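You operate a simulated robot arm through the tools that you are given. There is no shell and no other tool. Be economical: measure what you need, move in short steps, check, and stop when the job is done.

Carry out the task below with a simulated two-armed robot. There is one attempt and no reset: what you move stays moved.

JOB
Set the heat to 16 degrees, dome lamp on and warm, bedside lamp off.
Fine: use the switch on the lamp by the grille and leave the wall switches as they are; hold the dome lamp with one hand while you press its LAMP key; leave its BRIGHT key alone.

The check looks at the end state, three seconds after you hand in, the way a careful person would. Anything else that was tipped, shoved, dropped, spilled or broken makes it a failure.

ROBOT AND FRAMES
Two 6-joint arms with two-finger parallel grippers on one trunk, on a base that drives. Base frame: it is fixed to the floor where the robot stands at the start and does not move with it; the origin is under the middle of the robot, x ahead of it, y to its left, z up. Lengths are in m, angles in rad, forces in N, time in s.
The left shoulder is at the start at [0.06, 0.188, 1.298], the right one opposite. With the tool pointing down near the work surface each hand reaches from about 0.1 to 0.44 m from the robot's upright axis, wherever it stands, measured 20 degrees to its own side. Places, roughly: bright key [0.3, 0.2, 0.7]; dome lamp (19x7x13 cm) [0.3, 0.3, 0.7]; green switch [0.8, -0.1, 0.4]; lamp key [0.3, 0.4, 0.7]; lamp switch by the grille [0.3, 0.5, 0.8]; socket switch by the grille [0.7, 0.2, 0.5]; thermostat [0.8, 0, 1.4]; thermostat ring [0.8, 0, 1.4]; warm key [0.3, 0.3, 0.8]; yellow switch [0.8, -0.2, 0.4]. Payload 1.57 kg a hand.
The TCP of each hand is the grasp point between the finger pads, 0.03 m short of the fingertips. In the tool frame z runs along the fingers and y along their closing line. The gripper opens to 0.11 m. The fingers are 0.024 m wide and 0.012 m thick; the gripper's body (0.048 by 0.112 m) begins 0.078 m behind the TCP.
Orientation is told as [roll, pitch, yaw] about the base's x, y, z axes, in that order, counted from this pose: with the fingers straight down and closing along the base's y, the tool's x points along the base's -x, its y along +y and its z along -z.

CONTROLS
- The arms move only by the tool arm_command. It takes "left_increments", "right_increments" or both (then of equal length, played together; a hand with none holds still); each is a list of rows, each an object (a shift or turn left out is 0, a gripper value left out holds the last) with "slide": the shift along the base's x, y, z in units of 150 mm (1.0 is 150 mm), a list of three; "rot": the turn, a rotation vector about the base's x, y, z in units of 60 degrees (1.0 is 60 degrees), a list of three; "hand": the opening, from 0 (shut) to 1 (fully open). In form: [{"slide": [tx, ty, tz], "rot": [wx, wy, wz], "hand": hand}, ...]. A call has 1 to 12 rows; each row is the pose to reach, as a shift and turn from the pose commanded when the call began. A call with a number of a shift or a turn outside -1 to 1 is refused whole. Rows are played at 5 a second. More than 0.05 m and 0.15 rad between two rows, or a gripper value outside its range, and nothing of the call is played. Where a pose cannot be reached the arm comes as near as it can. A force on the tool above 40 N (or 10 N above the force at the start of the call, whichever is more), or a blocked arm, ends the call early, and 0.2 s more pass. Each finger travels about 0.153 m/s and halts on what it meets, pressing with about 23 N; the grip force reading is that of the motor and also rises with nothing between the fingers. The clock runs only during rows and for 0.2 s after the last one: add rows that repeat a pose to give the fingers time. The reply holds the time, the measured pose of the TCP, the force on the tool along the base axes, the opening and the grip force, in the units named above and with some noise, with the torque about the TCP (base axes, N m) and any sound that the robot's microphone picked up, and new pictures: "pictures" is both (left out), scene, wrist or none (wrist: the cameras of the hands that moved).
- Cameras (640 x 400 px; columns grow to the right, rows downward): "scene" is now at [0.0128, 0.0234, 1.8405]; the picture's right is [0.32, -0.95, 0.00], its down [-0.73, -0.25, -0.64] and it looks along [0.60, 0.20, -0.77] (base axes); focal length 293 px, centre (320, 200). "left" rides on the left gripper at [0.07, -0.016, -0.141] in its tool frame; the picture's right is [0.23, 0.97, 0.00], its down [-0.85, 0.20, -0.48] and it looks along [-0.47, 0.11, 0.88] (tool axes); focal length 222 px, centre (320, 200). "right" rides on the right gripper at [0.07, 0.016, -0.141] in its tool frame; the picture's right is [-0.23, 0.97, 0.00], its down [-0.86, -0.20, -0.48] and it looks along [-0.47, -0.11, 0.88] (tool axes); focal length 222 px, centre (320, 200). There is no depth. A picture from a camera that has moved, and an enlarged one, comes with that camera's place and axes in the base frame and with its lens.
- lift_body(by): slides the trunk up (or, below 0, down) by that many m; the arms and the scene camera ride with it, the base frame stays. It gives what a move gives, with no picture.
- steer(legs): drives the robot by 1 to 6 legs, each [ahead, left, turn to the left] in m, m and rad, along the robot's own axes; the way and the turn of a leg run together, so that a leg with both is an arc; at most 1.5 m and 3.142 rad a leg. The arms and the cameras ride along, it lands a little off, and it stops where it bumps. It gives what a move gives, and a new picture of the scene camera.
- aim_head(pan, tilt): turns the head with the scene camera to pan (to the left, within 1.501 rad either way) and tilt (down, from -0.506 to 1.204), counted from straight ahead of the robot. It gives what a move gives, and a new picture of the scene camera.
- inspect(camera, box): a new picture of the part [left, top, right, bottom] of that camera's present view, enlarged. It takes no simulated time.
- sign_off(): hands the job in; it is judged then, once.

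Work in short steps. Places have to be worked out from the pictures, the camera data and where the tool is seen: move nearer, look again, correct. Check each grasp and each placing, and mend what went wrong. You have 120 turns and 260 pictures in all, those below and enlarged ones among them. Open the grippers and draw the arms clear of the work before you hand the job in, unless the task says otherwise; then end with one line.

The tools are called after "Call:" as name(argument=value, ...) on one line, values as JSON. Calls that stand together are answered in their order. arm_command: Moves the arms, as the interface text tells. Its arguments: {"type":"object","properties":{"left_increments":{"type":"array"},"right_increments":{"type":"array"},"pictures":{"type":"string","enum":["both","scene","wrist","none"]}},"required":[]} The other tools are called the same way: lift_body (by) slides the trunk up or down; steer (legs) drives the base; aim_head (pan, tilt) turns the head that bears the scene camera; inspect (camera, box) takes an enlarged picture of a part of a camera's view; sign_off () hands the job in.

At the start:

```text
clock: 0.0
left_tool_pos: [0.3086, 0.3526, 1.5632]
left_ee_rot: [0.0, -0.001, 0.0]
left_contact_force: [0.1, -0.4, 0.0]
left_ft_torque: [-0.01, -0.03, 0.02]
left_finger_gap: 0.11
left_grip_force: 0.1
right_tool_pos: [0.3397, 0.053, 1.4813]
right_ee_rot: [0.002, -0.001, 0.0]
right_contact_force: [-0.4, -0.4, -0.5]
right_ft_torque: [0.03, 0.02, 0.04]
right_finger_gap: 0.1101
right_grip_force: 0.1
trunk travel left (down, up): [-0.926, 0.064]
robot x, y, heading: [0.0007, -0.0028, 0.002]
head pan, tilt: [0.326, 0.881]
```

scene: 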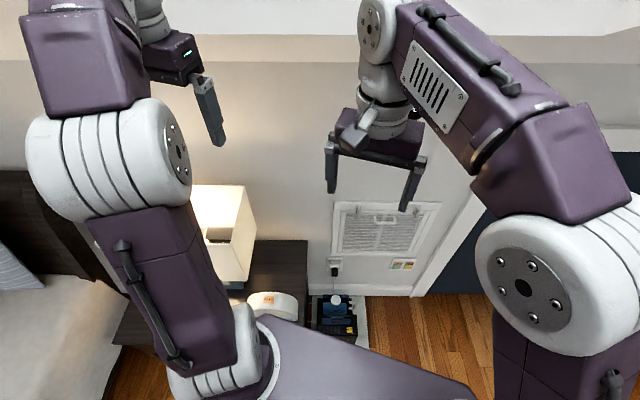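
right: 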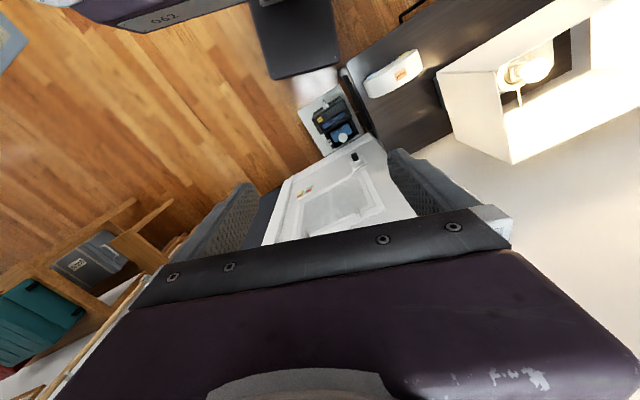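
left: 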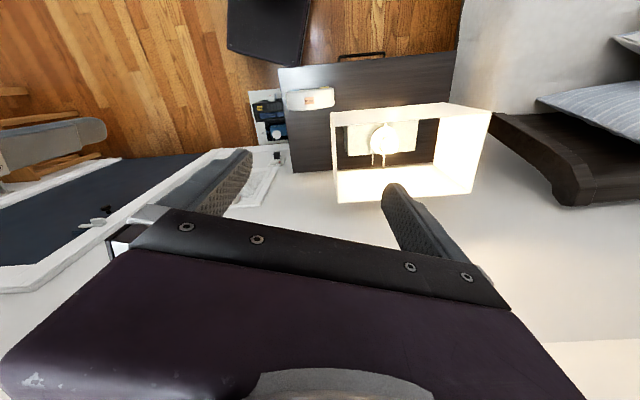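

The scene shows a nightstand with a dome lamp and a bedside lamp, and a grille with a socket on the wall. I look closer at these first, then at the thermostat.

Call:
inspect(camera="scene", box=[180, 170, 460, 345])

Call:
inspect(camera="left", box=[230, 40, 500, 210])

Call:
aim_head(pan=0.0, tilt=0.4)

```text
2.29 times, centred on (320, 258) of scene
camera zoom: at [0.0128, 0.0234, 1.8405], right [0.32, -0.95, 0.0], down [-0.73, -0.25, -0.64], along [0.6, 0.2, -0.77], focal length 670 px, centre (320, 69)
```

zoom: 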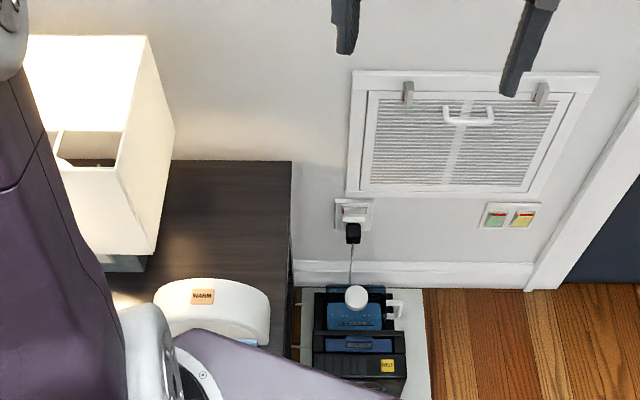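

```text
2.35 times, centred on (365, 125) of left
camera zoom: at [0.2381, 0.3367, 1.7048], right [-0.23, 0.97, 0.0], down [0.85, 0.2, 0.48], along [0.47, 0.11, -0.88], focal length 523 px, centre (214, 376)
```

zoom: 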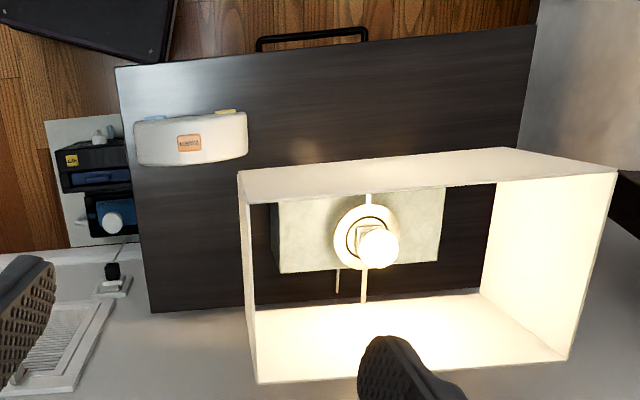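

```text
clock: 0.9
left_tool_pos: [0.308, 0.354, 1.564]
left_ee_rot: [-0.002, -0.001, -0.001]
left_contact_force: [0.0, -0.4, -0.3]
left_ft_torque: [0.0, -0.03, 0.01]
left_finger_gap: 0.1103
left_grip_force: 0.0
right_tool_pos: [0.3389, 0.0512, 1.4824]
right_ee_rot: [-0.001, 0.001, -0.001]
right_contact_force: [-0.2, 0.0, 1.3]
right_ft_torque: [0.02, 0.03, -0.02]
right_finger_gap: 0.11
right_grip_force: 0.1
trunk travel left (down, up): [-0.926, 0.064]
robot x, y, heading: [0.0026, -0.0002, -0.003]
head pan, tilt: [0.0, 0.4]
camera scene: at [0.033, -0.0012, 1.882], right [0.0, -1.0, 0.0], down [-0.39, 0.0, -0.92], along [0.92, 0.0, -0.39], focal length 293 px, centre (320, 200)
```

scene: 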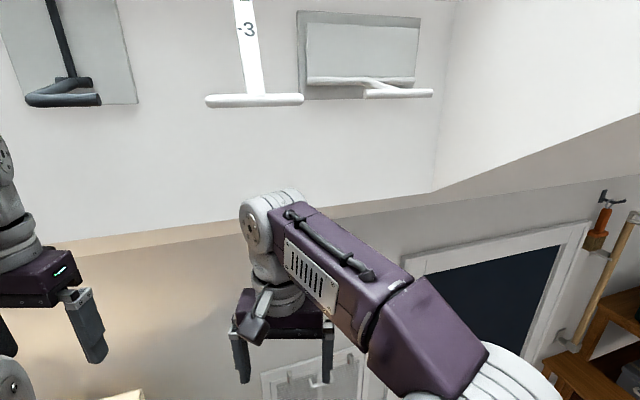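

The thermostat at about [0.8, 0, 1.4] is hidden behind the right arm. I move the right hand to the right.

Call:
arm_command(right_increments=[{"slide": [0, -0.33, 0]}, {"slide": [0, -0.66, 0]}, {"slide": [0, -1, 0]}, {"slide": [-0.3, -1, 0]}], pictures="both")

```text
refused: row 3 steps farther than a row can; nothing moved
```

The step was slightly over 0.05 m; I use smaller rows.

Call:
arm_command(right_increments=[{"slide": [0, -0.3, 0]}, {"slide": [0, -0.6, 0]}, {"slide": [0, -0.9, 0]}, {"slide": [-0.1, -1, 0]}, {"slide": [-0.3, -1, 0]}], pictures="both")

```text
clock: 2.1
left_tool_pos: [0.3055, 0.3526, 1.5647]
left_ee_rot: [0.0, -0.002, 0.001]
left_contact_force: [0.0, -1.0, 1.0]
left_ft_torque: [0.0, -0.01, -0.01]
left_finger_gap: 0.1101
left_grip_force: 0.2
right_tool_pos: [0.2911, -0.0994, 1.4824]
right_ee_rot: [0.001, -0.003, 0.0]
right_contact_force: [-0.8, 0.3, -0.2]
right_ft_torque: [0.0, -0.02, -0.02]
right_finger_gap: 0.1101
right_grip_force: 0.1
trunk travel left (down, up): [-0.926, 0.064]
robot x, y, heading: [-0.0019, -0.0018, 0.002]
head pan, tilt: [0.0, 0.4]
camera scene: at [0.0298, -0.0018, 1.8822], right [0.0, -1.0, 0.0], down [-0.39, 0.0, -0.92], along [0.92, 0.0, -0.39], focal length 293 px, centre (320, 200)
camera right: at [0.2208, -0.0823, 1.6249], right [0.23, 0.97, 0.0], down [0.85, -0.2, 0.48], along [0.47, -0.11, -0.88], focal length 222 px, centre (320, 200)
```

scene: 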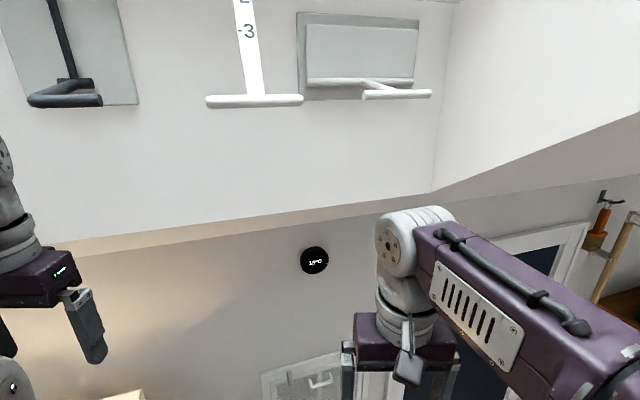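
right: 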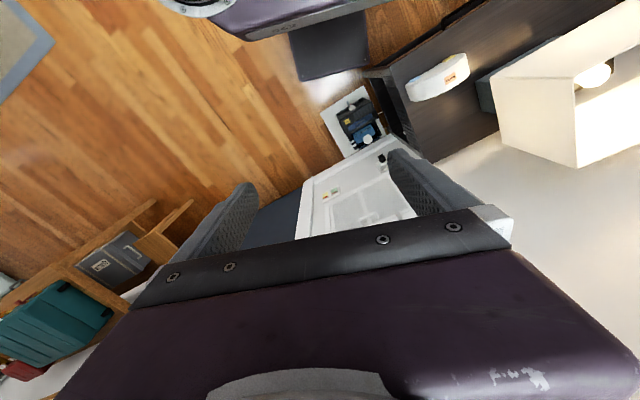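

The thermostat appears as a round black dial at (315,261). I zoom in.

Call:
inspect(camera="scene", box=[283, 240, 347, 280])

Call:
aim_head(pan=0.6, tilt=1.0)

```text
10.00 times, centred on (315, 260) of scene
camera zoom: at [0.0298, -0.0018, 1.8822], right [0.0, -1.0, 0.0], down [-0.39, 0.0, -0.92], along [0.92, 0.0, -0.39], focal length 2930 px, centre (370, -400)
```

zoom: 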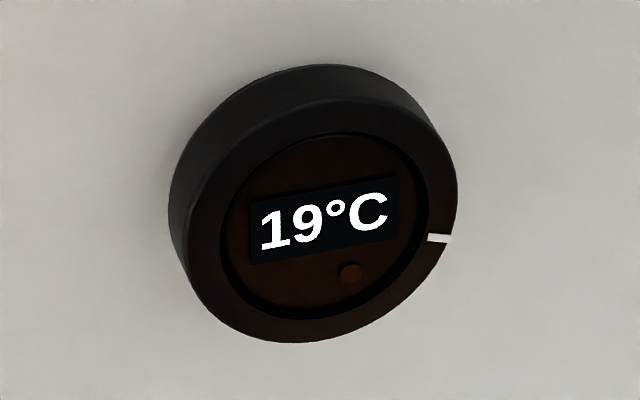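

```text
clock: 3.1
left_tool_pos: [0.3083, 0.3531, 1.5622]
left_ee_rot: [0.0, 0.001, 0.0]
left_contact_force: [-0.1, -0.4, -0.9]
left_ft_torque: [0.03, 0.02, 0.02]
left_finger_gap: 0.11
left_grip_force: 0.0
right_tool_pos: [0.2957, -0.0982, 1.4811]
right_ee_rot: [0.0, -0.002, 0.001]
right_contact_force: [0.1, 0.5, -0.3]
right_ft_torque: [0.0, 0.01, 0.01]
right_finger_gap: 0.1099
right_grip_force: 0.0
trunk travel left (down, up): [-0.926, 0.064]
robot x, y, heading: [0.0009, -0.0016, 0.001]
head pan, tilt: [0.6, 1.0]
camera scene: at [-0.0011, 0.038, 1.8319], right [0.56, -0.83, 0.0], down [-0.69, -0.47, -0.54], along [0.45, 0.31, -0.84], focal length 293 px, centre (320, 200)
```

scene: 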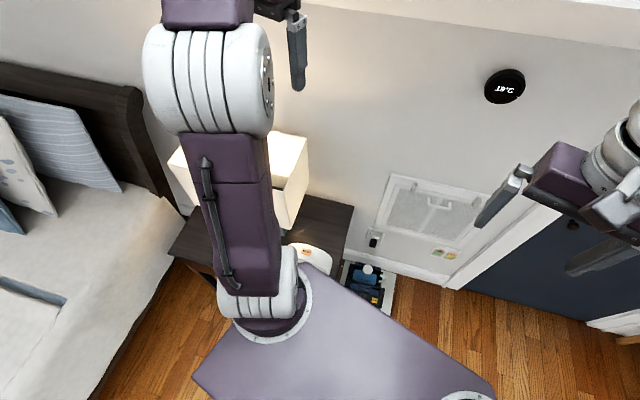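

The thermostat reads 19 °C. I now look down-left for nightstand clearance and a better view of the lamps.

Call:
aim_head(pan=0.9, tilt=1.15)

Call:
inspect(camera="right", box=[280, 20, 600, 220])

```text
clock: 3.9
left_tool_pos: [0.3096, 0.352, 1.5633]
left_ee_rot: [0.0, 0.0, 0.001]
left_contact_force: [-0.5, 0.2, 0.4]
left_ft_torque: [0.04, -0.03, -0.01]
left_finger_gap: 0.1102
left_grip_force: 0.0
right_tool_pos: [0.2954, -0.0976, 1.4824]
right_ee_rot: [0.0, -0.001, 0.001]
right_contact_force: [-0.7, 0.3, -0.1]
right_ft_torque: [0.0, 0.0, -0.02]
right_finger_gap: 0.11
right_grip_force: 0.1
trunk travel left (down, up): [-0.926, 0.064]
robot x, y, heading: [-0.0018, -0.0013, -0.001]
head pan, tilt: [0.901, 1.15]
camera scene: at [-0.0223, 0.0453, 1.8222], right [0.78, -0.62, 0.0], down [-0.57, -0.71, -0.41], along [0.25, 0.32, -0.91], focal length 293 px, centre (320, 200)
```

scene: 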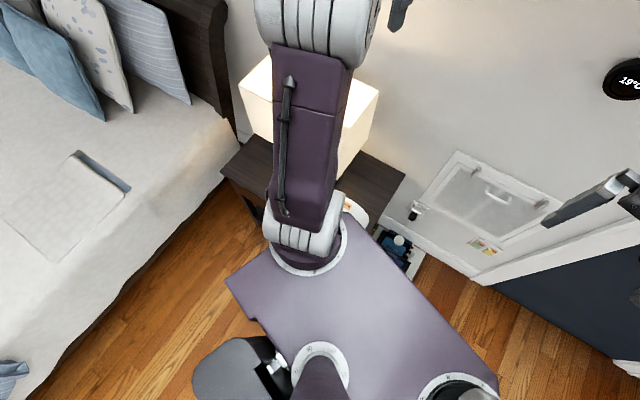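

```text
2.00 times, centred on (440, 120) of right
camera zoom: at [0.2242, -0.0817, 1.6245], right [0.23, 0.97, 0.0], down [0.86, -0.2, 0.48], along [0.47, -0.11, -0.88], focal length 444 px, centre (80, 360)
```

zoom: 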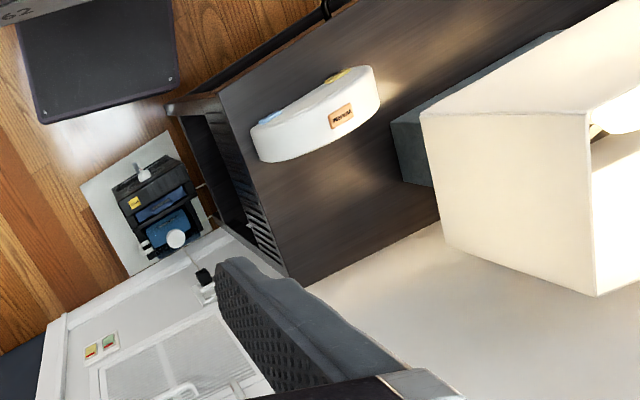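

Furniture and wall are yawed about 18° left of my axes (nightstand corners near (0.25,0.17), (0.66,0.30), (0.04,0.82)). I raise nothing, but turn to face it squarely, shift left and back a bit to see it all.

Call:
steer(legs=[[0, 0, 0.314], [-0.05, 0.22, 0]])

Call:
aim_head(pan=0.0, tilt=1.0)

```text
clock: 5.5
left_tool_pos: [0.2223, 0.3997, 1.5665]
left_ee_rot: [0.012, 0.01, 0.279]
left_contact_force: [0.6, 0.5, -0.7]
left_ft_torque: [0.01, -0.03, 0.01]
left_finger_gap: 0.11
left_grip_force: 0.0
right_tool_pos: [0.3351, -0.0303, 1.4773]
right_ee_rot: [0.02, 0.009, 0.299]
right_contact_force: [-0.4, 0.0, 0.0]
right_ft_torque: [0.01, 0.01, 0.0]
right_finger_gap: 0.1099
right_grip_force: 0.0
trunk travel left (down, up): [-0.926, 0.064]
robot x, y, heading: [0.0067, -0.0019, 0.294]
head pan, tilt: [0.901, 1.15]
stopped in leg 2: the robot was blocked; the commanded pose is now the measured one
camera scene: at [-0.0049, 0.0088, 1.8229], right [0.93, -0.36, -0.02], down [-0.34, -0.84, -0.42], along [0.14, 0.4, -0.91], focal length 293 px, centre (320, 200)
```

scene: 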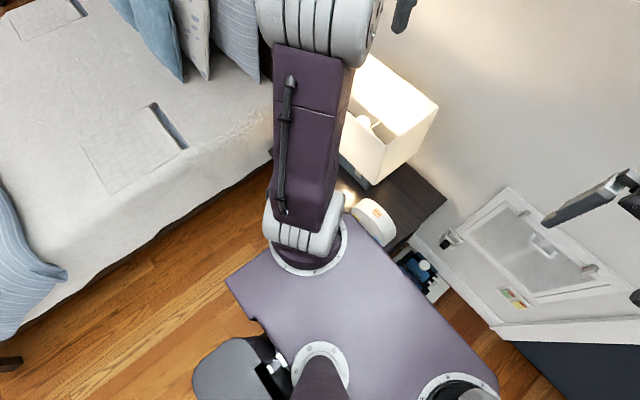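

```text
clock: 6.7
left_tool_pos: [0.2226, 0.4001, 1.568]
left_ee_rot: [0.015, 0.011, 0.288]
left_contact_force: [0.8, -0.3, 0.1]
left_ft_torque: [-0.02, -0.03, -0.02]
left_finger_gap: 0.11
left_grip_force: 0.1
right_tool_pos: [0.3371, -0.0292, 1.4758]
right_ee_rot: [0.022, 0.01, 0.298]
right_contact_force: [0.1, 0.0, -0.8]
right_ft_torque: [-0.01, -0.02, 0.0]
right_finger_gap: 0.11
right_grip_force: 0.1
trunk travel left (down, up): [-0.926, 0.064]
robot x, y, heading: [0.0032, -0.0017, 0.302]
head pan, tilt: [0.0, 1.0]
camera scene: at [0.0422, -0.0275, 1.8312], right [0.3, -0.95, -0.02], down [-0.81, -0.24, -0.53], along [0.5, 0.18, -0.85], focal length 293 px, centre (320, 200)
```

scene: 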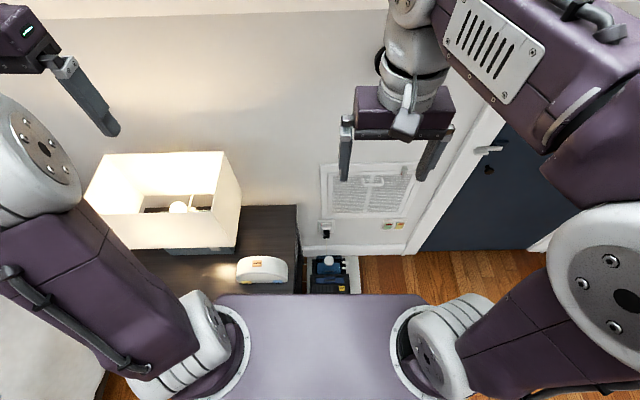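

The robot was blocked and tilts slightly, probably its base touching the nightstand. I back off straight a little.

Call:
steer(legs=[[-0.08, 0, 0]])

Call:
inspect(camera="left", box=[0, 0, 640, 400])

```text
clock: 7.8
left_tool_pos: [0.1134, 0.4127, 1.5589]
left_ee_rot: [-0.015, 0.007, 0.303]
left_contact_force: [-1.7, 0.7, -5.5]
left_ft_torque: [-0.28, -0.17, -0.01]
left_finger_gap: 0.1101
left_grip_force: 0.0
right_tool_pos: [0.2359, -0.0202, 1.4802]
right_ee_rot: [-0.004, 0.002, 0.31]
right_contact_force: [-0.6, 0.2, -0.2]
right_ft_torque: [0.01, -0.03, 0.04]
right_finger_gap: 0.1099
right_grip_force: 0.0
trunk travel left (down, up): [-0.926, 0.064]
robot x, y, heading: [-0.0737, -0.0265, 0.31]
head pan, tilt: [0.0, 1.0]
camera scene: at [-0.0649, -0.0128, 1.8307], right [0.3, -0.95, 0.01], down [-0.8, -0.26, -0.54], along [0.52, 0.16, -0.84], focal length 293 px, centre (320, 200)
```

scene: 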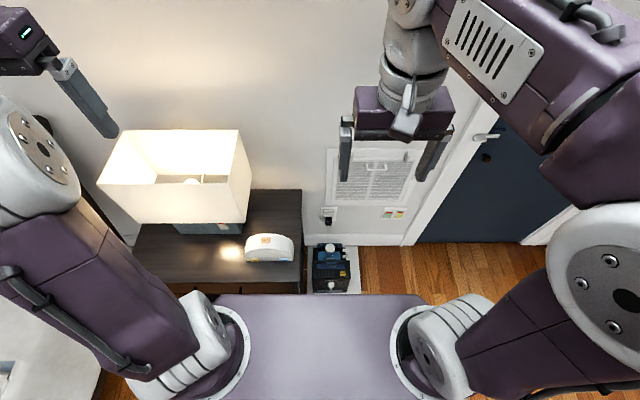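

```text
1.00 times, centred on (320, 200) of left
camera zoom: at [0.0521, 0.3778, 1.7003], right [-0.51, 0.86, -0.01], down [0.76, 0.45, 0.47], along [0.41, 0.23, -0.88], focal length 222 px, centre (320, 200)
```

zoom: 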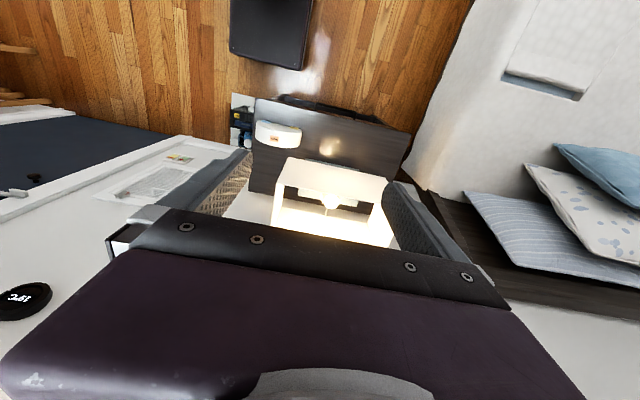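

Backing freed it; nightstand corner still computes to (0.244,0.168), so nothing moved. Likely the drawer handle stopped me. Now I shift left with clearance.

Call:
steer(legs=[[0, 0.22, 0]])

Call:
arm_command(left_increments=[{"slide": [0, 0.2, 0]}, {"slide": [-0.1, 0.4, 0]}, {"slide": [-0.2, 0.6, 0]}], right_increments=[{"slide": [0.0, -0.2, 0]}, {"slide": [0.0, -0.4, 0]}, {"slide": [0.0, -0.4, 0]}], pictures="scene")

```text
clock: 9.5
left_tool_pos: [0.043, 0.6039, 1.5651]
left_ee_rot: [-0.002, -0.002, 0.297]
left_contact_force: [-0.5, -0.5, -0.5]
left_ft_torque: [0.09, -0.05, -0.01]
left_finger_gap: 0.1099
left_grip_force: 0.1
right_tool_pos: [0.1627, 0.1726, 1.4823]
right_ee_rot: [0.003, -0.005, 0.304]
right_contact_force: [-0.8, 0.4, -0.4]
right_ft_torque: [0.04, -0.02, 0.03]
right_finger_gap: 0.1098
right_grip_force: 0.0
trunk travel left (down, up): [-0.926, 0.064]
robot x, y, heading: [-0.1404, 0.1829, 0.301]
head pan, tilt: [0.0, 1.0]
camera scene: at [-0.1387, 0.178, 1.8319], right [0.3, -0.95, 0.0], down [-0.8, -0.25, -0.54], along [0.52, 0.17, -0.84], focal length 293 px, centre (320, 200)
```

scene: 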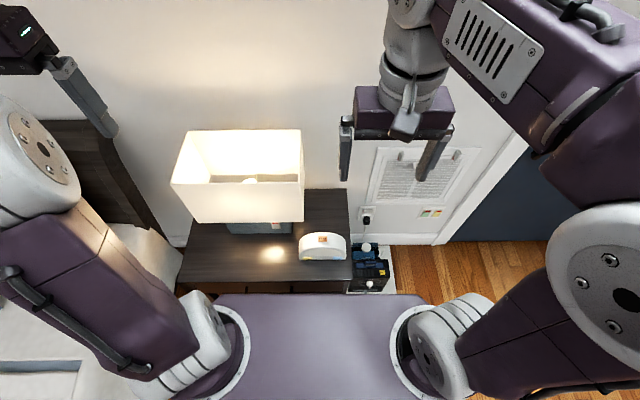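

```text
clock: 10.3
left_tool_pos: [0.0097, 0.6918, 1.5469]
left_ee_rot: [-0.002, -0.002, 0.294]
left_contact_force: [0.2, -0.6, -0.2]
left_ft_torque: [0.06, -0.04, -0.01]
left_finger_gap: 0.1101
left_grip_force: 0.1
left hand out of reach, approached as far as the arm can: row 1, 2, 3
right_tool_pos: [0.1652, 0.1175, 1.483]
right_ee_rot: [0.0, -0.001, 0.304]
right_contact_force: [-0.9, -0.2, -0.3]
right_ft_torque: [0.05, -0.01, -0.01]
right_finger_gap: 0.1097
right_grip_force: 0.0
trunk travel left (down, up): [-0.926, 0.064]
robot x, y, heading: [-0.1415, 0.1845, 0.299]
head pan, tilt: [0.0, 1.0]
camera scene: at [-0.136, 0.1846, 1.8321], right [0.3, -0.95, 0.0], down [-0.8, -0.25, -0.54], along [0.52, 0.16, -0.84], focal length 293 px, centre (320, 200)
```

scene: 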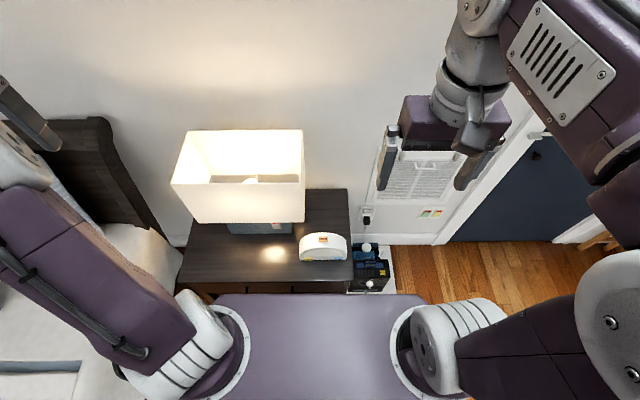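

Good clear view. I zoom on the dome lamp and the bedside lamp's base.

Call:
inspect(camera="scene", box=[272, 220, 368, 280])

Call:
inspect(camera="scene", box=[160, 160, 320, 260])

```text
6.67 times, centred on (320, 250) of scene
camera zoom: at [-0.136, 0.1846, 1.8321], right [0.3, -0.95, 0.0], down [-0.8, -0.25, -0.54], along [0.52, 0.16, -0.84], focal length 1954 px, centre (320, -133)
```

zoom: 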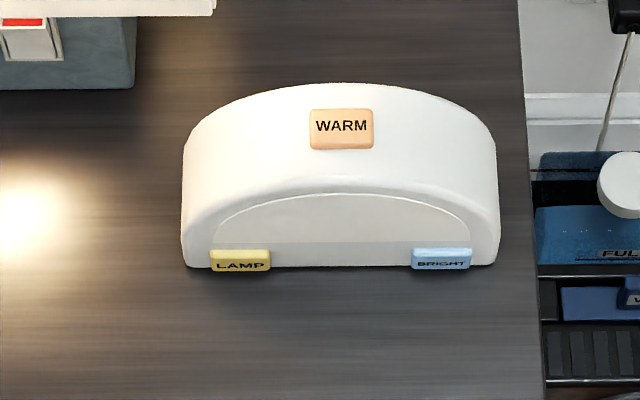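

```text
4.00 times, centred on (240, 210) of scene
camera zoom: at [-0.136, 0.1846, 1.8321], right [0.3, -0.95, 0.0], down [-0.8, -0.25, -0.54], along [0.52, 0.16, -0.84], focal length 1172 px, centre (640, 160)
```

zoom: 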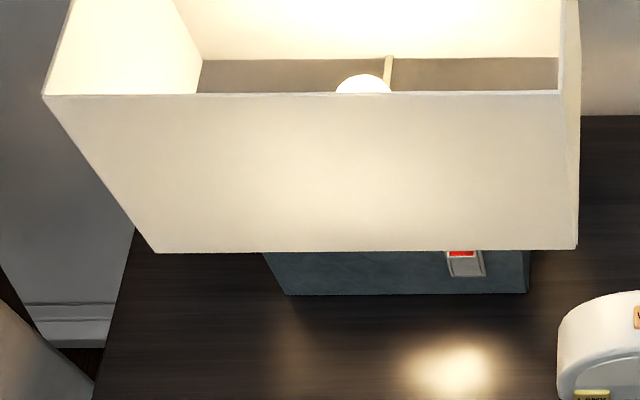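

LAMP and BRIGHT keys are on the dome's front face, WARM on its top; the bedside lamp's red rocker is on its base's front. I lower the trunk for a flatter look.

Call:
lift_body(by=-0.45)

Call:
aim_head(pan=0.0, tilt=0.75)

```text
refused: -0.45 is not a number from -0.4 to 0.4
```

```text
clock: 11.1
left_tool_pos: [0.0123, 0.6893, 1.5452]
left_ee_rot: [-0.003, 0.0, 0.296]
left_contact_force: [-0.3, 0.2, 0.0]
left_ft_torque: [0.0, -0.03, -0.01]
left_finger_gap: 0.11
left_grip_force: 0.0
right_tool_pos: [0.1663, 0.1171, 1.4825]
right_ee_rot: [0.0, -0.001, 0.305]
right_contact_force: [0.5, 0.0, -0.9]
right_ft_torque: [0.03, 0.02, 0.01]
right_finger_gap: 0.11
right_grip_force: 0.0
trunk travel left (down, up): [-0.926, 0.064]
robot x, y, heading: [-0.1447, 0.1819, 0.308]
head pan, tilt: [0.0, 0.75]
camera scene: at [-0.1219, 0.1869, 1.851], right [0.3, -0.95, 0.0], down [-0.65, -0.2, -0.73], along [0.7, 0.22, -0.68], focal length 293 px, centre (320, 200)
```

scene: 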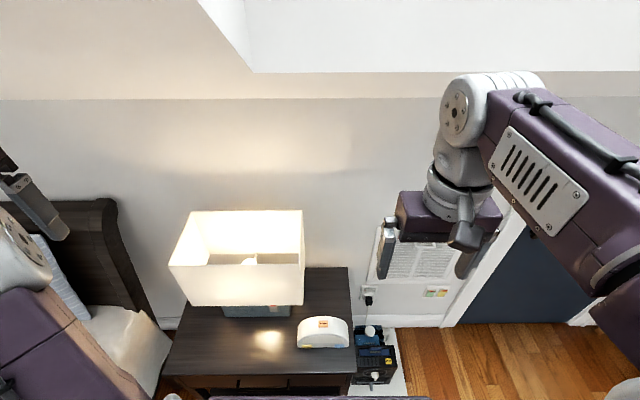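

The limit is 0.4 per call; I lower by 0.4 and look again.

Call:
lift_body(by=-0.4)

Call:
inspect(camera="scene", box=[0, 0, 640, 400])

```text
clock: 14.9
left_tool_pos: [0.013, 0.693, 1.146]
left_ee_rot: [-0.004, 0.001, 0.298]
left_contact_force: [-0.1, -0.2, -0.1]
left_ft_torque: [0.01, 0.04, 0.01]
left_finger_gap: 0.1098
left_grip_force: 0.1
right_tool_pos: [0.1681, 0.119, 1.0824]
right_ee_rot: [0.0, 0.0, 0.303]
right_contact_force: [0.2, 0.1, 0.2]
right_ft_torque: [0.02, -0.01, 0.0]
right_finger_gap: 0.11
right_grip_force: 0.1
trunk travel left (down, up): [-0.526, 0.464]
robot x, y, heading: [-0.1413, 0.1836, 0.306]
head pan, tilt: [0.0, 0.75]
```

```text
1.00 times, centred on (320, 200) of scene
camera zoom: at [-0.1204, 0.1898, 1.451], right [0.3, -0.95, 0.0], down [-0.65, -0.2, -0.73], along [0.7, 0.22, -0.68], focal length 293 px, centre (320, 200)
```

zoom: 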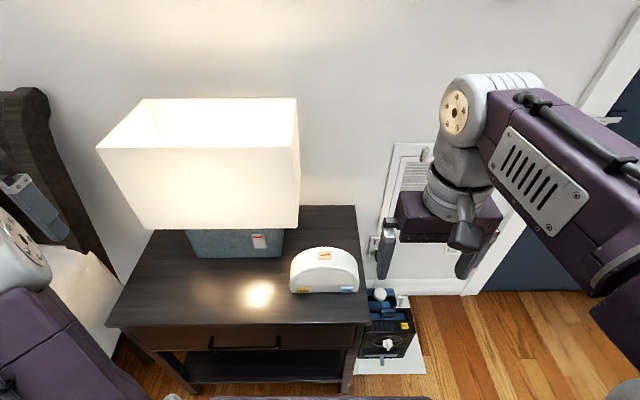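

Call:
inspect(camera="scene", box=[270, 235, 374, 300])

Call:
inspect(camera="scene", box=[180, 215, 292, 285])

```text
6.15 times, centred on (322, 268) of scene
camera zoom: at [-0.1204, 0.1898, 1.451], right [0.3, -0.95, 0.0], down [-0.65, -0.2, -0.73], along [0.7, 0.22, -0.68], focal length 1803 px, centre (308, -215)
```

zoom: 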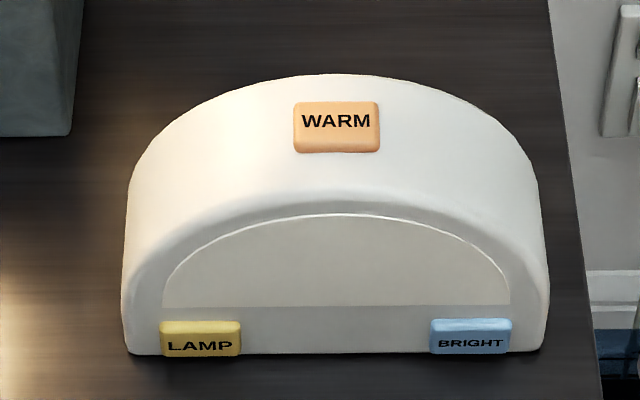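

```text
5.71 times, centred on (236, 250) of scene
camera zoom: at [-0.1204, 0.1898, 1.451], right [0.3, -0.95, 0.0], down [-0.65, -0.2, -0.73], along [0.7, 0.22, -0.68], focal length 1674 px, centre (800, -86)
```

zoom: 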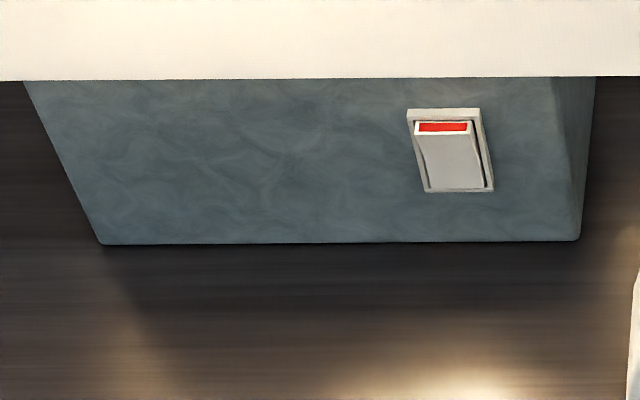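

The bedside lamp's rocker is around (0.345, 0.525, 0.78) on the base's front, its top half (red) sticking out. I close the left gripper, tilt it 45° forward and bring it over in front of that switch, well before the shade.

Call:
arm_command(left_increments=[{"slide": [0.047, -0.148, 0], "rot": [0.038, -0.119, 0], "hand": 0}, {"slide": [0.093, -0.297, 0], "rot": [0.075, -0.238, 0], "hand": 0}, {"slide": [0.14, -0.445, 0], "rot": [0.113, -0.358, 0], "hand": 0}, {"slide": [0.187, -0.593, 0], "rot": [0.151, -0.477, 0], "hand": 0}, {"slide": [0.233, -0.742, 0], "rot": [0.188, -0.596, 0], "hand": 0}, {"slide": [0.28, -0.89, 0], "rot": [0.226, -0.715, 0], "hand": 0}], pictures="none")

Call:
arm_command(left_increments=[{"slide": [0.12, -0.1, -0.25]}, {"slide": [0.24, -0.2, -0.5]}, {"slide": [0.36, -0.3, -0.75]}, {"slide": [0.48, -0.4, -1.0]}], pictures="both")

```text
clock: 16.3
left_tool_pos: [0.0696, 0.6194, 1.1604]
left_ee_rot: [0.005, -0.783, 0.293]
left_contact_force: [-0.6, 1.0, -0.2]
left_ft_torque: [0.01, -0.01, 0.01]
left_finger_gap: 0.0
left_grip_force: 21.0
left hand out of reach, approached as far as the arm can: row 5, 6
right_tool_pos: [0.1673, 0.1185, 1.0818]
right_ee_rot: [-0.001, 0.0, 0.305]
right_contact_force: [0.6, 0.1, -0.1]
right_ft_torque: [-0.01, -0.02, -0.03]
right_finger_gap: 0.1101
right_grip_force: 0.2
trunk travel left (down, up): [-0.526, 0.464]
robot x, y, heading: [-0.1421, 0.184, 0.303]
head pan, tilt: [0.0, 0.75]
```

```text
clock: 17.3
left_tool_pos: [0.1429, 0.5599, 1.0067]
left_ee_rot: [0.005, -0.782, 0.29]
left_contact_force: [0.0, 0.1, 0.0]
left_ft_torque: [-0.02, -0.04, 0.01]
left_finger_gap: 0.0
left_grip_force: 21.3
left hand out of reach, approached as far as the arm can: row 1, 2, 3, 4
right_tool_pos: [0.1673, 0.1193, 1.0818]
right_ee_rot: [-0.001, 0.0, 0.304]
right_contact_force: [-0.9, -0.8, -0.1]
right_ft_torque: [-0.01, 0.03, -0.03]
right_finger_gap: 0.1098
right_grip_force: 0.1
trunk travel left (down, up): [-0.526, 0.464]
robot x, y, heading: [-0.1408, 0.1831, 0.301]
head pan, tilt: [0.0, 0.75]
camera scene: at [-0.1202, 0.1895, 1.451], right [0.3, -0.95, 0.0], down [-0.65, -0.2, -0.73], along [0.7, 0.22, -0.68], focal length 293 px, centre (320, 200)
camera left: at [0.0053, 0.5011, 1.0575], right [-0.44, 0.89, -0.16], down [0.2, 0.27, 0.94], along [0.88, 0.38, -0.29], focal length 222 px, centre (320, 200)
```

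scene: 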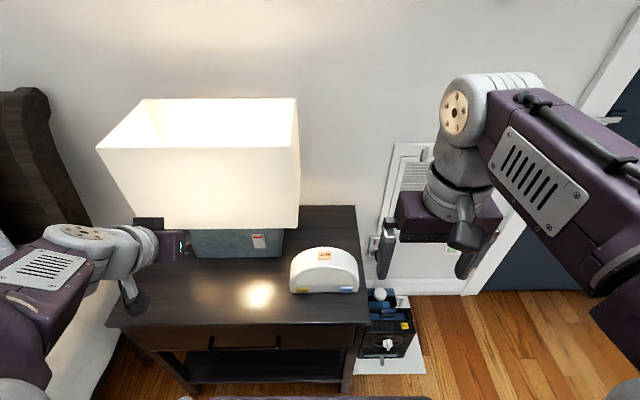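
left: 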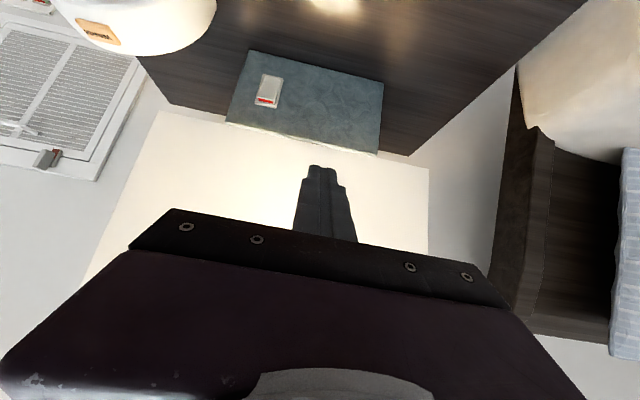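

Left hand is at (0.143,0.560,1.007), the switch seen clearly. I go down to the switch height, still short of it.

Call:
arm_command(left_increments=[{"slide": [0, -0.12, -0.25]}, {"slide": [0.1, -0.25, -0.5]}, {"slide": [0.2, -0.37, -0.75]}, {"slide": [0.35, -0.45, -1.0]}], pictures="none")

Call:
arm_command(left_increments=[{"slide": [0.1, -0.03, -0.2]}, {"slide": [0.2, -0.04, -0.36]}], pictures="both")

```text
clock: 18.3
left_tool_pos: [0.2176, 0.5278, 0.8623]
left_ee_rot: [-0.008, -0.777, 0.297]
left_contact_force: [0.9, -0.1, -0.2]
left_ft_torque: [0.0, 0.02, -0.02]
left_finger_gap: 0.0
left_grip_force: 21.6
left hand out of reach, approached as far as the arm can: row 2, 3, 4
right_tool_pos: [0.1692, 0.1208, 1.0817]
right_ee_rot: [-0.001, 0.001, 0.304]
right_contact_force: [0.3, 0.2, -1.0]
right_ft_torque: [-0.05, 0.02, 0.0]
right_finger_gap: 0.1097
right_grip_force: 0.0
trunk travel left (down, up): [-0.526, 0.464]
robot x, y, heading: [-0.1451, 0.187, 0.308]
head pan, tilt: [0.0, 0.75]
```

```text
clock: 18.9
left_tool_pos: [0.2509, 0.5407, 0.8247]
left_ee_rot: [-0.036, -0.772, 0.314]
left_contact_force: [0.7, 0.1, 0.0]
left_ft_torque: [0.03, -0.01, -0.01]
left_finger_gap: 0.0
left_grip_force: 21.2
left hand out of reach, approached as far as the arm can: row 1, 2
right_tool_pos: [0.1684, 0.1196, 1.0823]
right_ee_rot: [-0.003, 0.002, 0.307]
right_contact_force: [0.6, 0.2, 0.5]
right_ft_torque: [-0.02, -0.01, -0.01]
right_finger_gap: 0.1097
right_grip_force: 0.1
trunk travel left (down, up): [-0.526, 0.464]
robot x, y, heading: [-0.1446, 0.1864, 0.306]
head pan, tilt: [0.0, 0.75]
camera scene: at [-0.1195, 0.1905, 1.451], right [0.3, -0.95, 0.0], down [-0.65, -0.2, -0.73], along [0.7, 0.22, -0.68], focal length 293 px, centre (320, 200)
camera left: at [0.1117, 0.4841, 0.878], right [-0.43, 0.88, -0.18], down [0.2, 0.29, 0.93], along [0.88, 0.37, -0.31], focal length 222 px, centre (320, 200)
```

scene: 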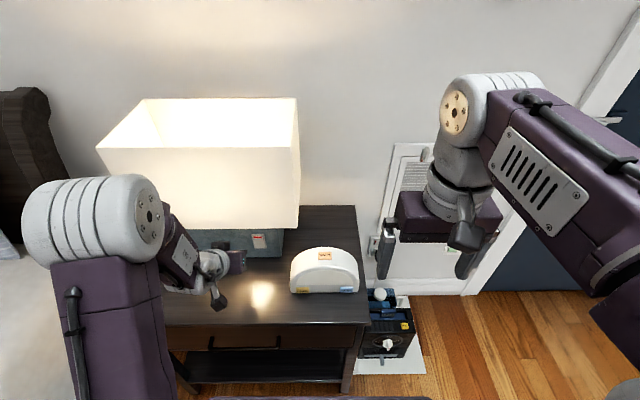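
left: 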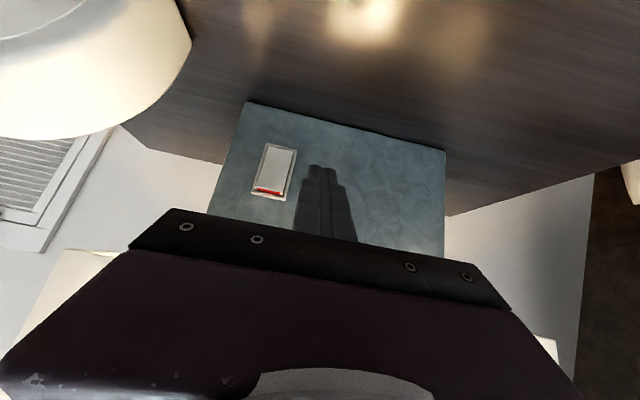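

The hand can't fold closer to the shoulder; more distance helps. I drive straight back 0.12 m so the arm works more extended.

Call:
steer(legs=[[-0.12, 0, 0]])

```text
clock: 20.1
left_tool_pos: [0.1363, 0.5038, 0.8263]
left_ee_rot: [-0.035, -0.772, 0.316]
left_contact_force: [0.2, -0.6, 0.4]
left_ft_torque: [0.01, -0.01, 0.0]
left_finger_gap: 0.0002
left_grip_force: 21.9
right_tool_pos: [0.0513, 0.0835, 1.0817]
right_ee_rot: [-0.002, 0.0, 0.305]
right_contact_force: [-0.1, -0.5, 0.4]
right_ft_torque: [-0.01, 0.02, -0.01]
right_finger_gap: 0.1099
right_grip_force: 0.1
trunk travel left (down, up): [-0.526, 0.464]
robot x, y, heading: [-0.2562, 0.1507, 0.305]
head pan, tilt: [0.0, 0.75]
camera scene: at [-0.2353, 0.1536, 1.451], right [0.3, -0.95, 0.0], down [-0.65, -0.2, -0.73], along [0.7, 0.22, -0.68], focal length 293 px, centre (320, 200)
```

scene: 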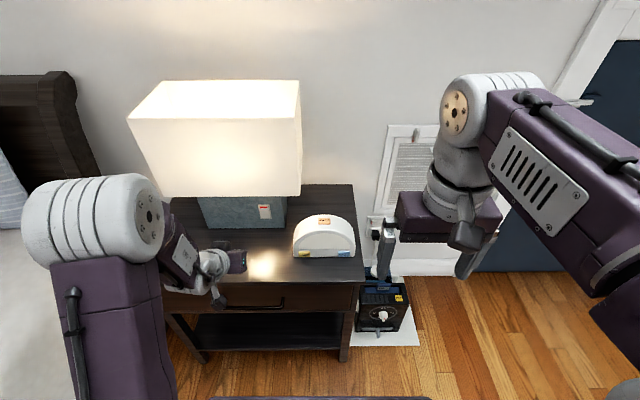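

Now the hand is 0.12 m further back at (0.136,0.504,0.826). I move forward to about 4 cm before the rocker's top half.

Call:
arm_command(left_increments=[{"slide": [0.24, 0, -0.04]}, {"slide": [0.48, 0, -0.08]}, {"slide": [0.72, 0, -0.12]}, {"slide": [0.95, 0, -0.155]}, {"slide": [0.95, 0, -0.155]}], pictures="both")

```text
clock: 21.3
left_tool_pos: [0.2711, 0.5028, 0.7981]
left_ee_rot: [-0.076, -0.715, 0.316]
left_contact_force: [0.9, 0.5, 0.8]
left_ft_torque: [0.02, -0.01, 0.01]
left_finger_gap: 0.0
left_grip_force: 21.6
left hand out of reach, approached as far as the arm can: row 1, 2, 3, 4, 5
right_tool_pos: [0.0524, 0.0837, 1.0812]
right_ee_rot: [0.0, -0.001, 0.304]
right_contact_force: [0.1, 0.1, -0.1]
right_ft_torque: [0.01, 0.0, -0.01]
right_finger_gap: 0.11
right_grip_force: 0.0
trunk travel left (down, up): [-0.526, 0.464]
robot x, y, heading: [-0.2573, 0.1486, 0.303]
head pan, tilt: [0.0, 0.75]
camera scene: at [-0.2355, 0.1538, 1.451], right [0.3, -0.95, 0.0], down [-0.65, -0.2, -0.73], along [0.7, 0.22, -0.68], focal length 293 px, centre (320, 200)
camera left: at [0.1339, 0.4519, 0.8592], right [-0.42, 0.89, -0.21], down [0.25, 0.33, 0.91], along [0.87, 0.33, -0.36], focal length 222 px, centre (320, 200)
```

scene: 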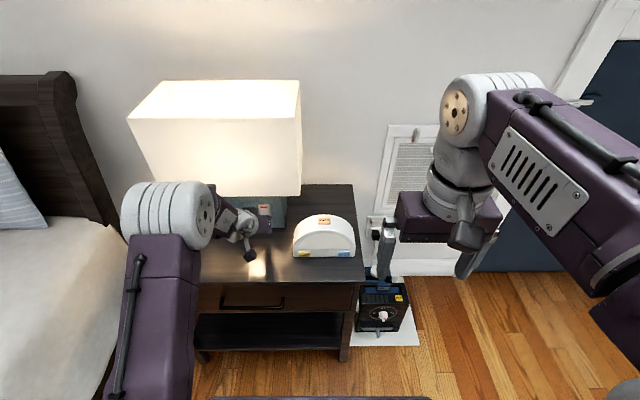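
left: 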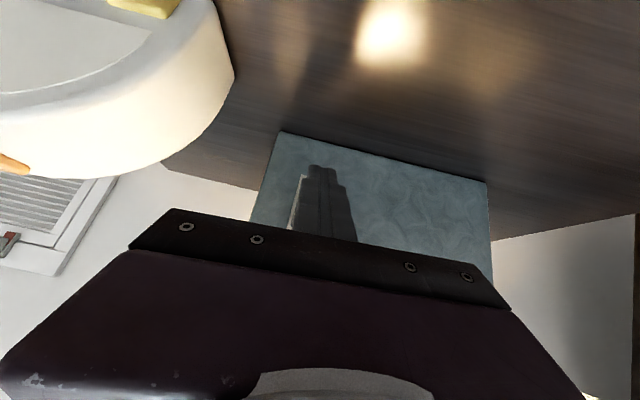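

Close: 4–5 cm from the rocker with some orientation sag but aligned. I advance slowly until contact.

Call:
arm_command(left_increments=[{"slide": [0.08, 0.02, 0.01]}, {"slide": [0.16, 0.04, 0.02]}, {"slide": [0.24, 0.06, 0.03]}, {"slide": [0.24, 0.06, 0.03]}], pictures="wrist")

Call:
inspect(camera="scene", box=[180, 170, 308, 250])

```text
clock: 22.3
left_tool_pos: [0.3107, 0.5124, 0.8088]
left_ee_rot: [-0.037, -0.77, 0.313]
left_contact_force: [-19.9, -7.2, 2.6]
left_ft_torque: [-0.24, 0.13, 0.01]
left_finger_gap: 0.0001
left_grip_force: 21.3
left hand out of reach, approached as far as the arm can: row 1
right_tool_pos: [0.0511, 0.0825, 1.0825]
right_ee_rot: [-0.001, -0.003, 0.304]
right_contact_force: [0.4, 0.3, 0.4]
right_ft_torque: [-0.01, -0.02, 0.03]
right_finger_gap: 0.1101
right_grip_force: 0.0
trunk travel left (down, up): [-0.526, 0.464]
robot x, y, heading: [-0.2551, 0.151, 0.31]
head pan, tilt: [0.0, 0.75]
camera left: at [0.1722, 0.4559, 0.8614], right [-0.43, 0.88, -0.18], down [0.2, 0.29, 0.93], along [0.88, 0.37, -0.31], focal length 222 px, centre (320, 200)
```

left: 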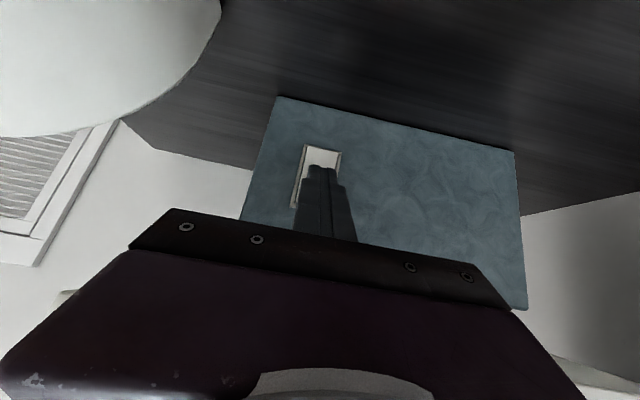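

```text
5.00 times, centred on (244, 210) of scene
camera zoom: at [-0.2389, 0.1517, 1.4511], right [0.3, -0.95, 0.0], down [-0.65, -0.2, -0.73], along [0.7, 0.22, -0.68], focal length 1465 px, centre (700, 150)
```

zoom: 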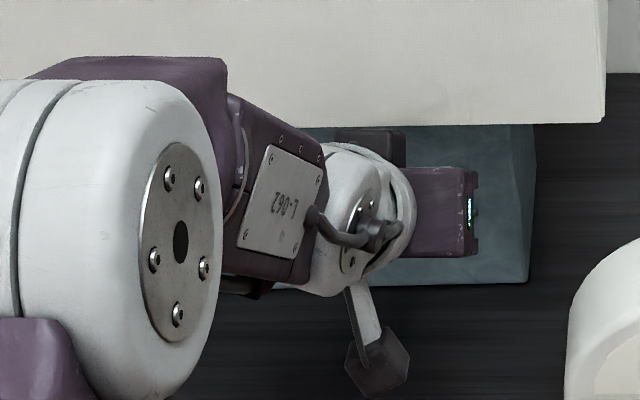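

The bedside lamp has gone dark. I retreat straight back along the approach.

Call:
arm_command(left_increments=[{"slide": [-0.1, -0.03, 0]}, {"slide": [-0.3, -0.1, 0]}, {"slide": [-0.55, -0.18, 0]}, {"slide": [-0.85, -0.27, 0]}], pictures="both")

```text
clock: 23.3
left_tool_pos: [0.1652, 0.5106, 0.805]
left_ee_rot: [-0.034, -0.78, 0.298]
left_contact_force: [-0.2, -1.0, 0.1]
left_ft_torque: [-0.01, -0.07, -0.01]
left_finger_gap: 0.0
left_grip_force: 20.9
left hand out of reach, approached as far as the arm can: row 2, 3, 4
right_tool_pos: [0.051, 0.082, 1.0833]
right_ee_rot: [-0.002, 0.0, 0.304]
right_contact_force: [0.2, 0.2, -1.0]
right_ft_torque: [0.01, -0.05, -0.02]
right_finger_gap: 0.11
right_grip_force: 0.0
trunk travel left (down, up): [-0.526, 0.464]
robot x, y, heading: [-0.2576, 0.147, 0.309]
head pan, tilt: [0.0, 0.75]
camera scene: at [-0.2376, 0.1536, 1.451], right [0.3, -0.95, 0.0], down [-0.65, -0.2, -0.73], along [0.7, 0.22, -0.68], focal length 293 px, centre (320, 200)
camera left: at [0.0242, 0.4564, 0.8566], right [-0.42, 0.89, -0.18], down [0.2, 0.29, 0.94], along [0.89, 0.35, -0.3], focal length 222 px, centre (320, 200)
```

scene: 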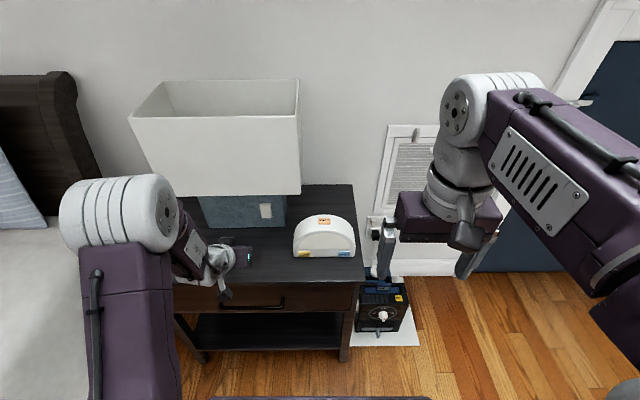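
left: 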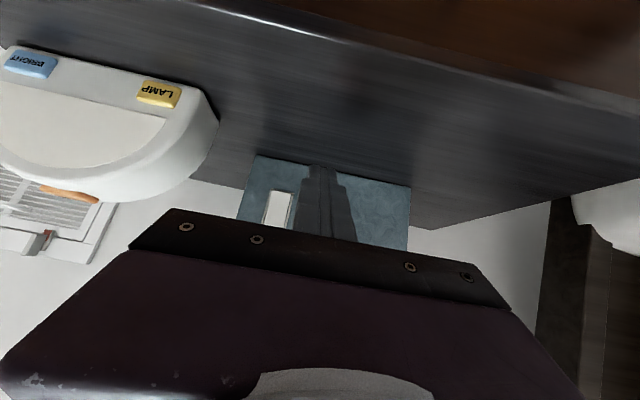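

Bedside lamp is off and unmoved. Next the dome: I raise the trunk for better arm geometry, then pull the left hand back before driving in.

Call:
lift_body(by=0.3)

Call:
arm_command(left_increments=[{"slide": [-0.2, 0, 0]}, {"slide": [-0.4, 0, 0]}, {"slide": [-0.6, 0.0, 0]}, {"slide": [-0.8, 0, 0]}], pictures="scene")

```text
clock: 26.3
left_tool_pos: [0.1654, 0.5103, 1.103]
left_ee_rot: [-0.037, -0.774, 0.296]
left_contact_force: [-0.5, -0.6, 0.0]
left_ft_torque: [-0.01, -0.03, 0.01]
left_finger_gap: 0.0
left_grip_force: 21.4
right_tool_pos: [0.0529, 0.0835, 1.3818]
right_ee_rot: [0.001, 0.001, 0.307]
right_contact_force: [-0.5, -0.4, -1.1]
right_ft_torque: [-0.03, 0.02, 0.01]
right_finger_gap: 0.1098
right_grip_force: 0.1
trunk travel left (down, up): [-0.826, 0.164]
robot x, y, heading: [-0.2566, 0.1457, 0.306]
head pan, tilt: [0.0, 0.75]
```

```text
clock: 27.3
left_tool_pos: [0.0678, 0.5363, 1.1152]
left_ee_rot: [-0.05, -0.768, 0.304]
left_contact_force: [-0.5, -0.1, 0.1]
left_ft_torque: [-0.01, -0.02, 0.0]
left_finger_gap: 0.0
left_grip_force: 21.5
left hand out of reach, approached as far as the arm can: row 2, 3, 4
right_tool_pos: [0.0543, 0.0847, 1.3818]
right_ee_rot: [-0.001, 0.0, 0.306]
right_contact_force: [-0.4, 0.8, -0.4]
right_ft_torque: [-0.03, 0.0, 0.0]
right_finger_gap: 0.11
right_grip_force: 0.1
trunk travel left (down, up): [-0.826, 0.164]
robot x, y, heading: [-0.2537, 0.1491, 0.301]
head pan, tilt: [0.0, 0.75]
camera scene: at [-0.2346, 0.1552, 1.751], right [0.3, -0.95, 0.0], down [-0.65, -0.21, -0.73], along [0.7, 0.22, -0.68], focal length 293 px, centre (320, 200)
```

scene: 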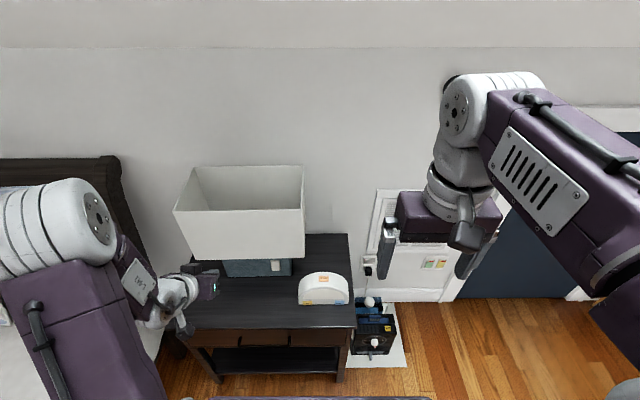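

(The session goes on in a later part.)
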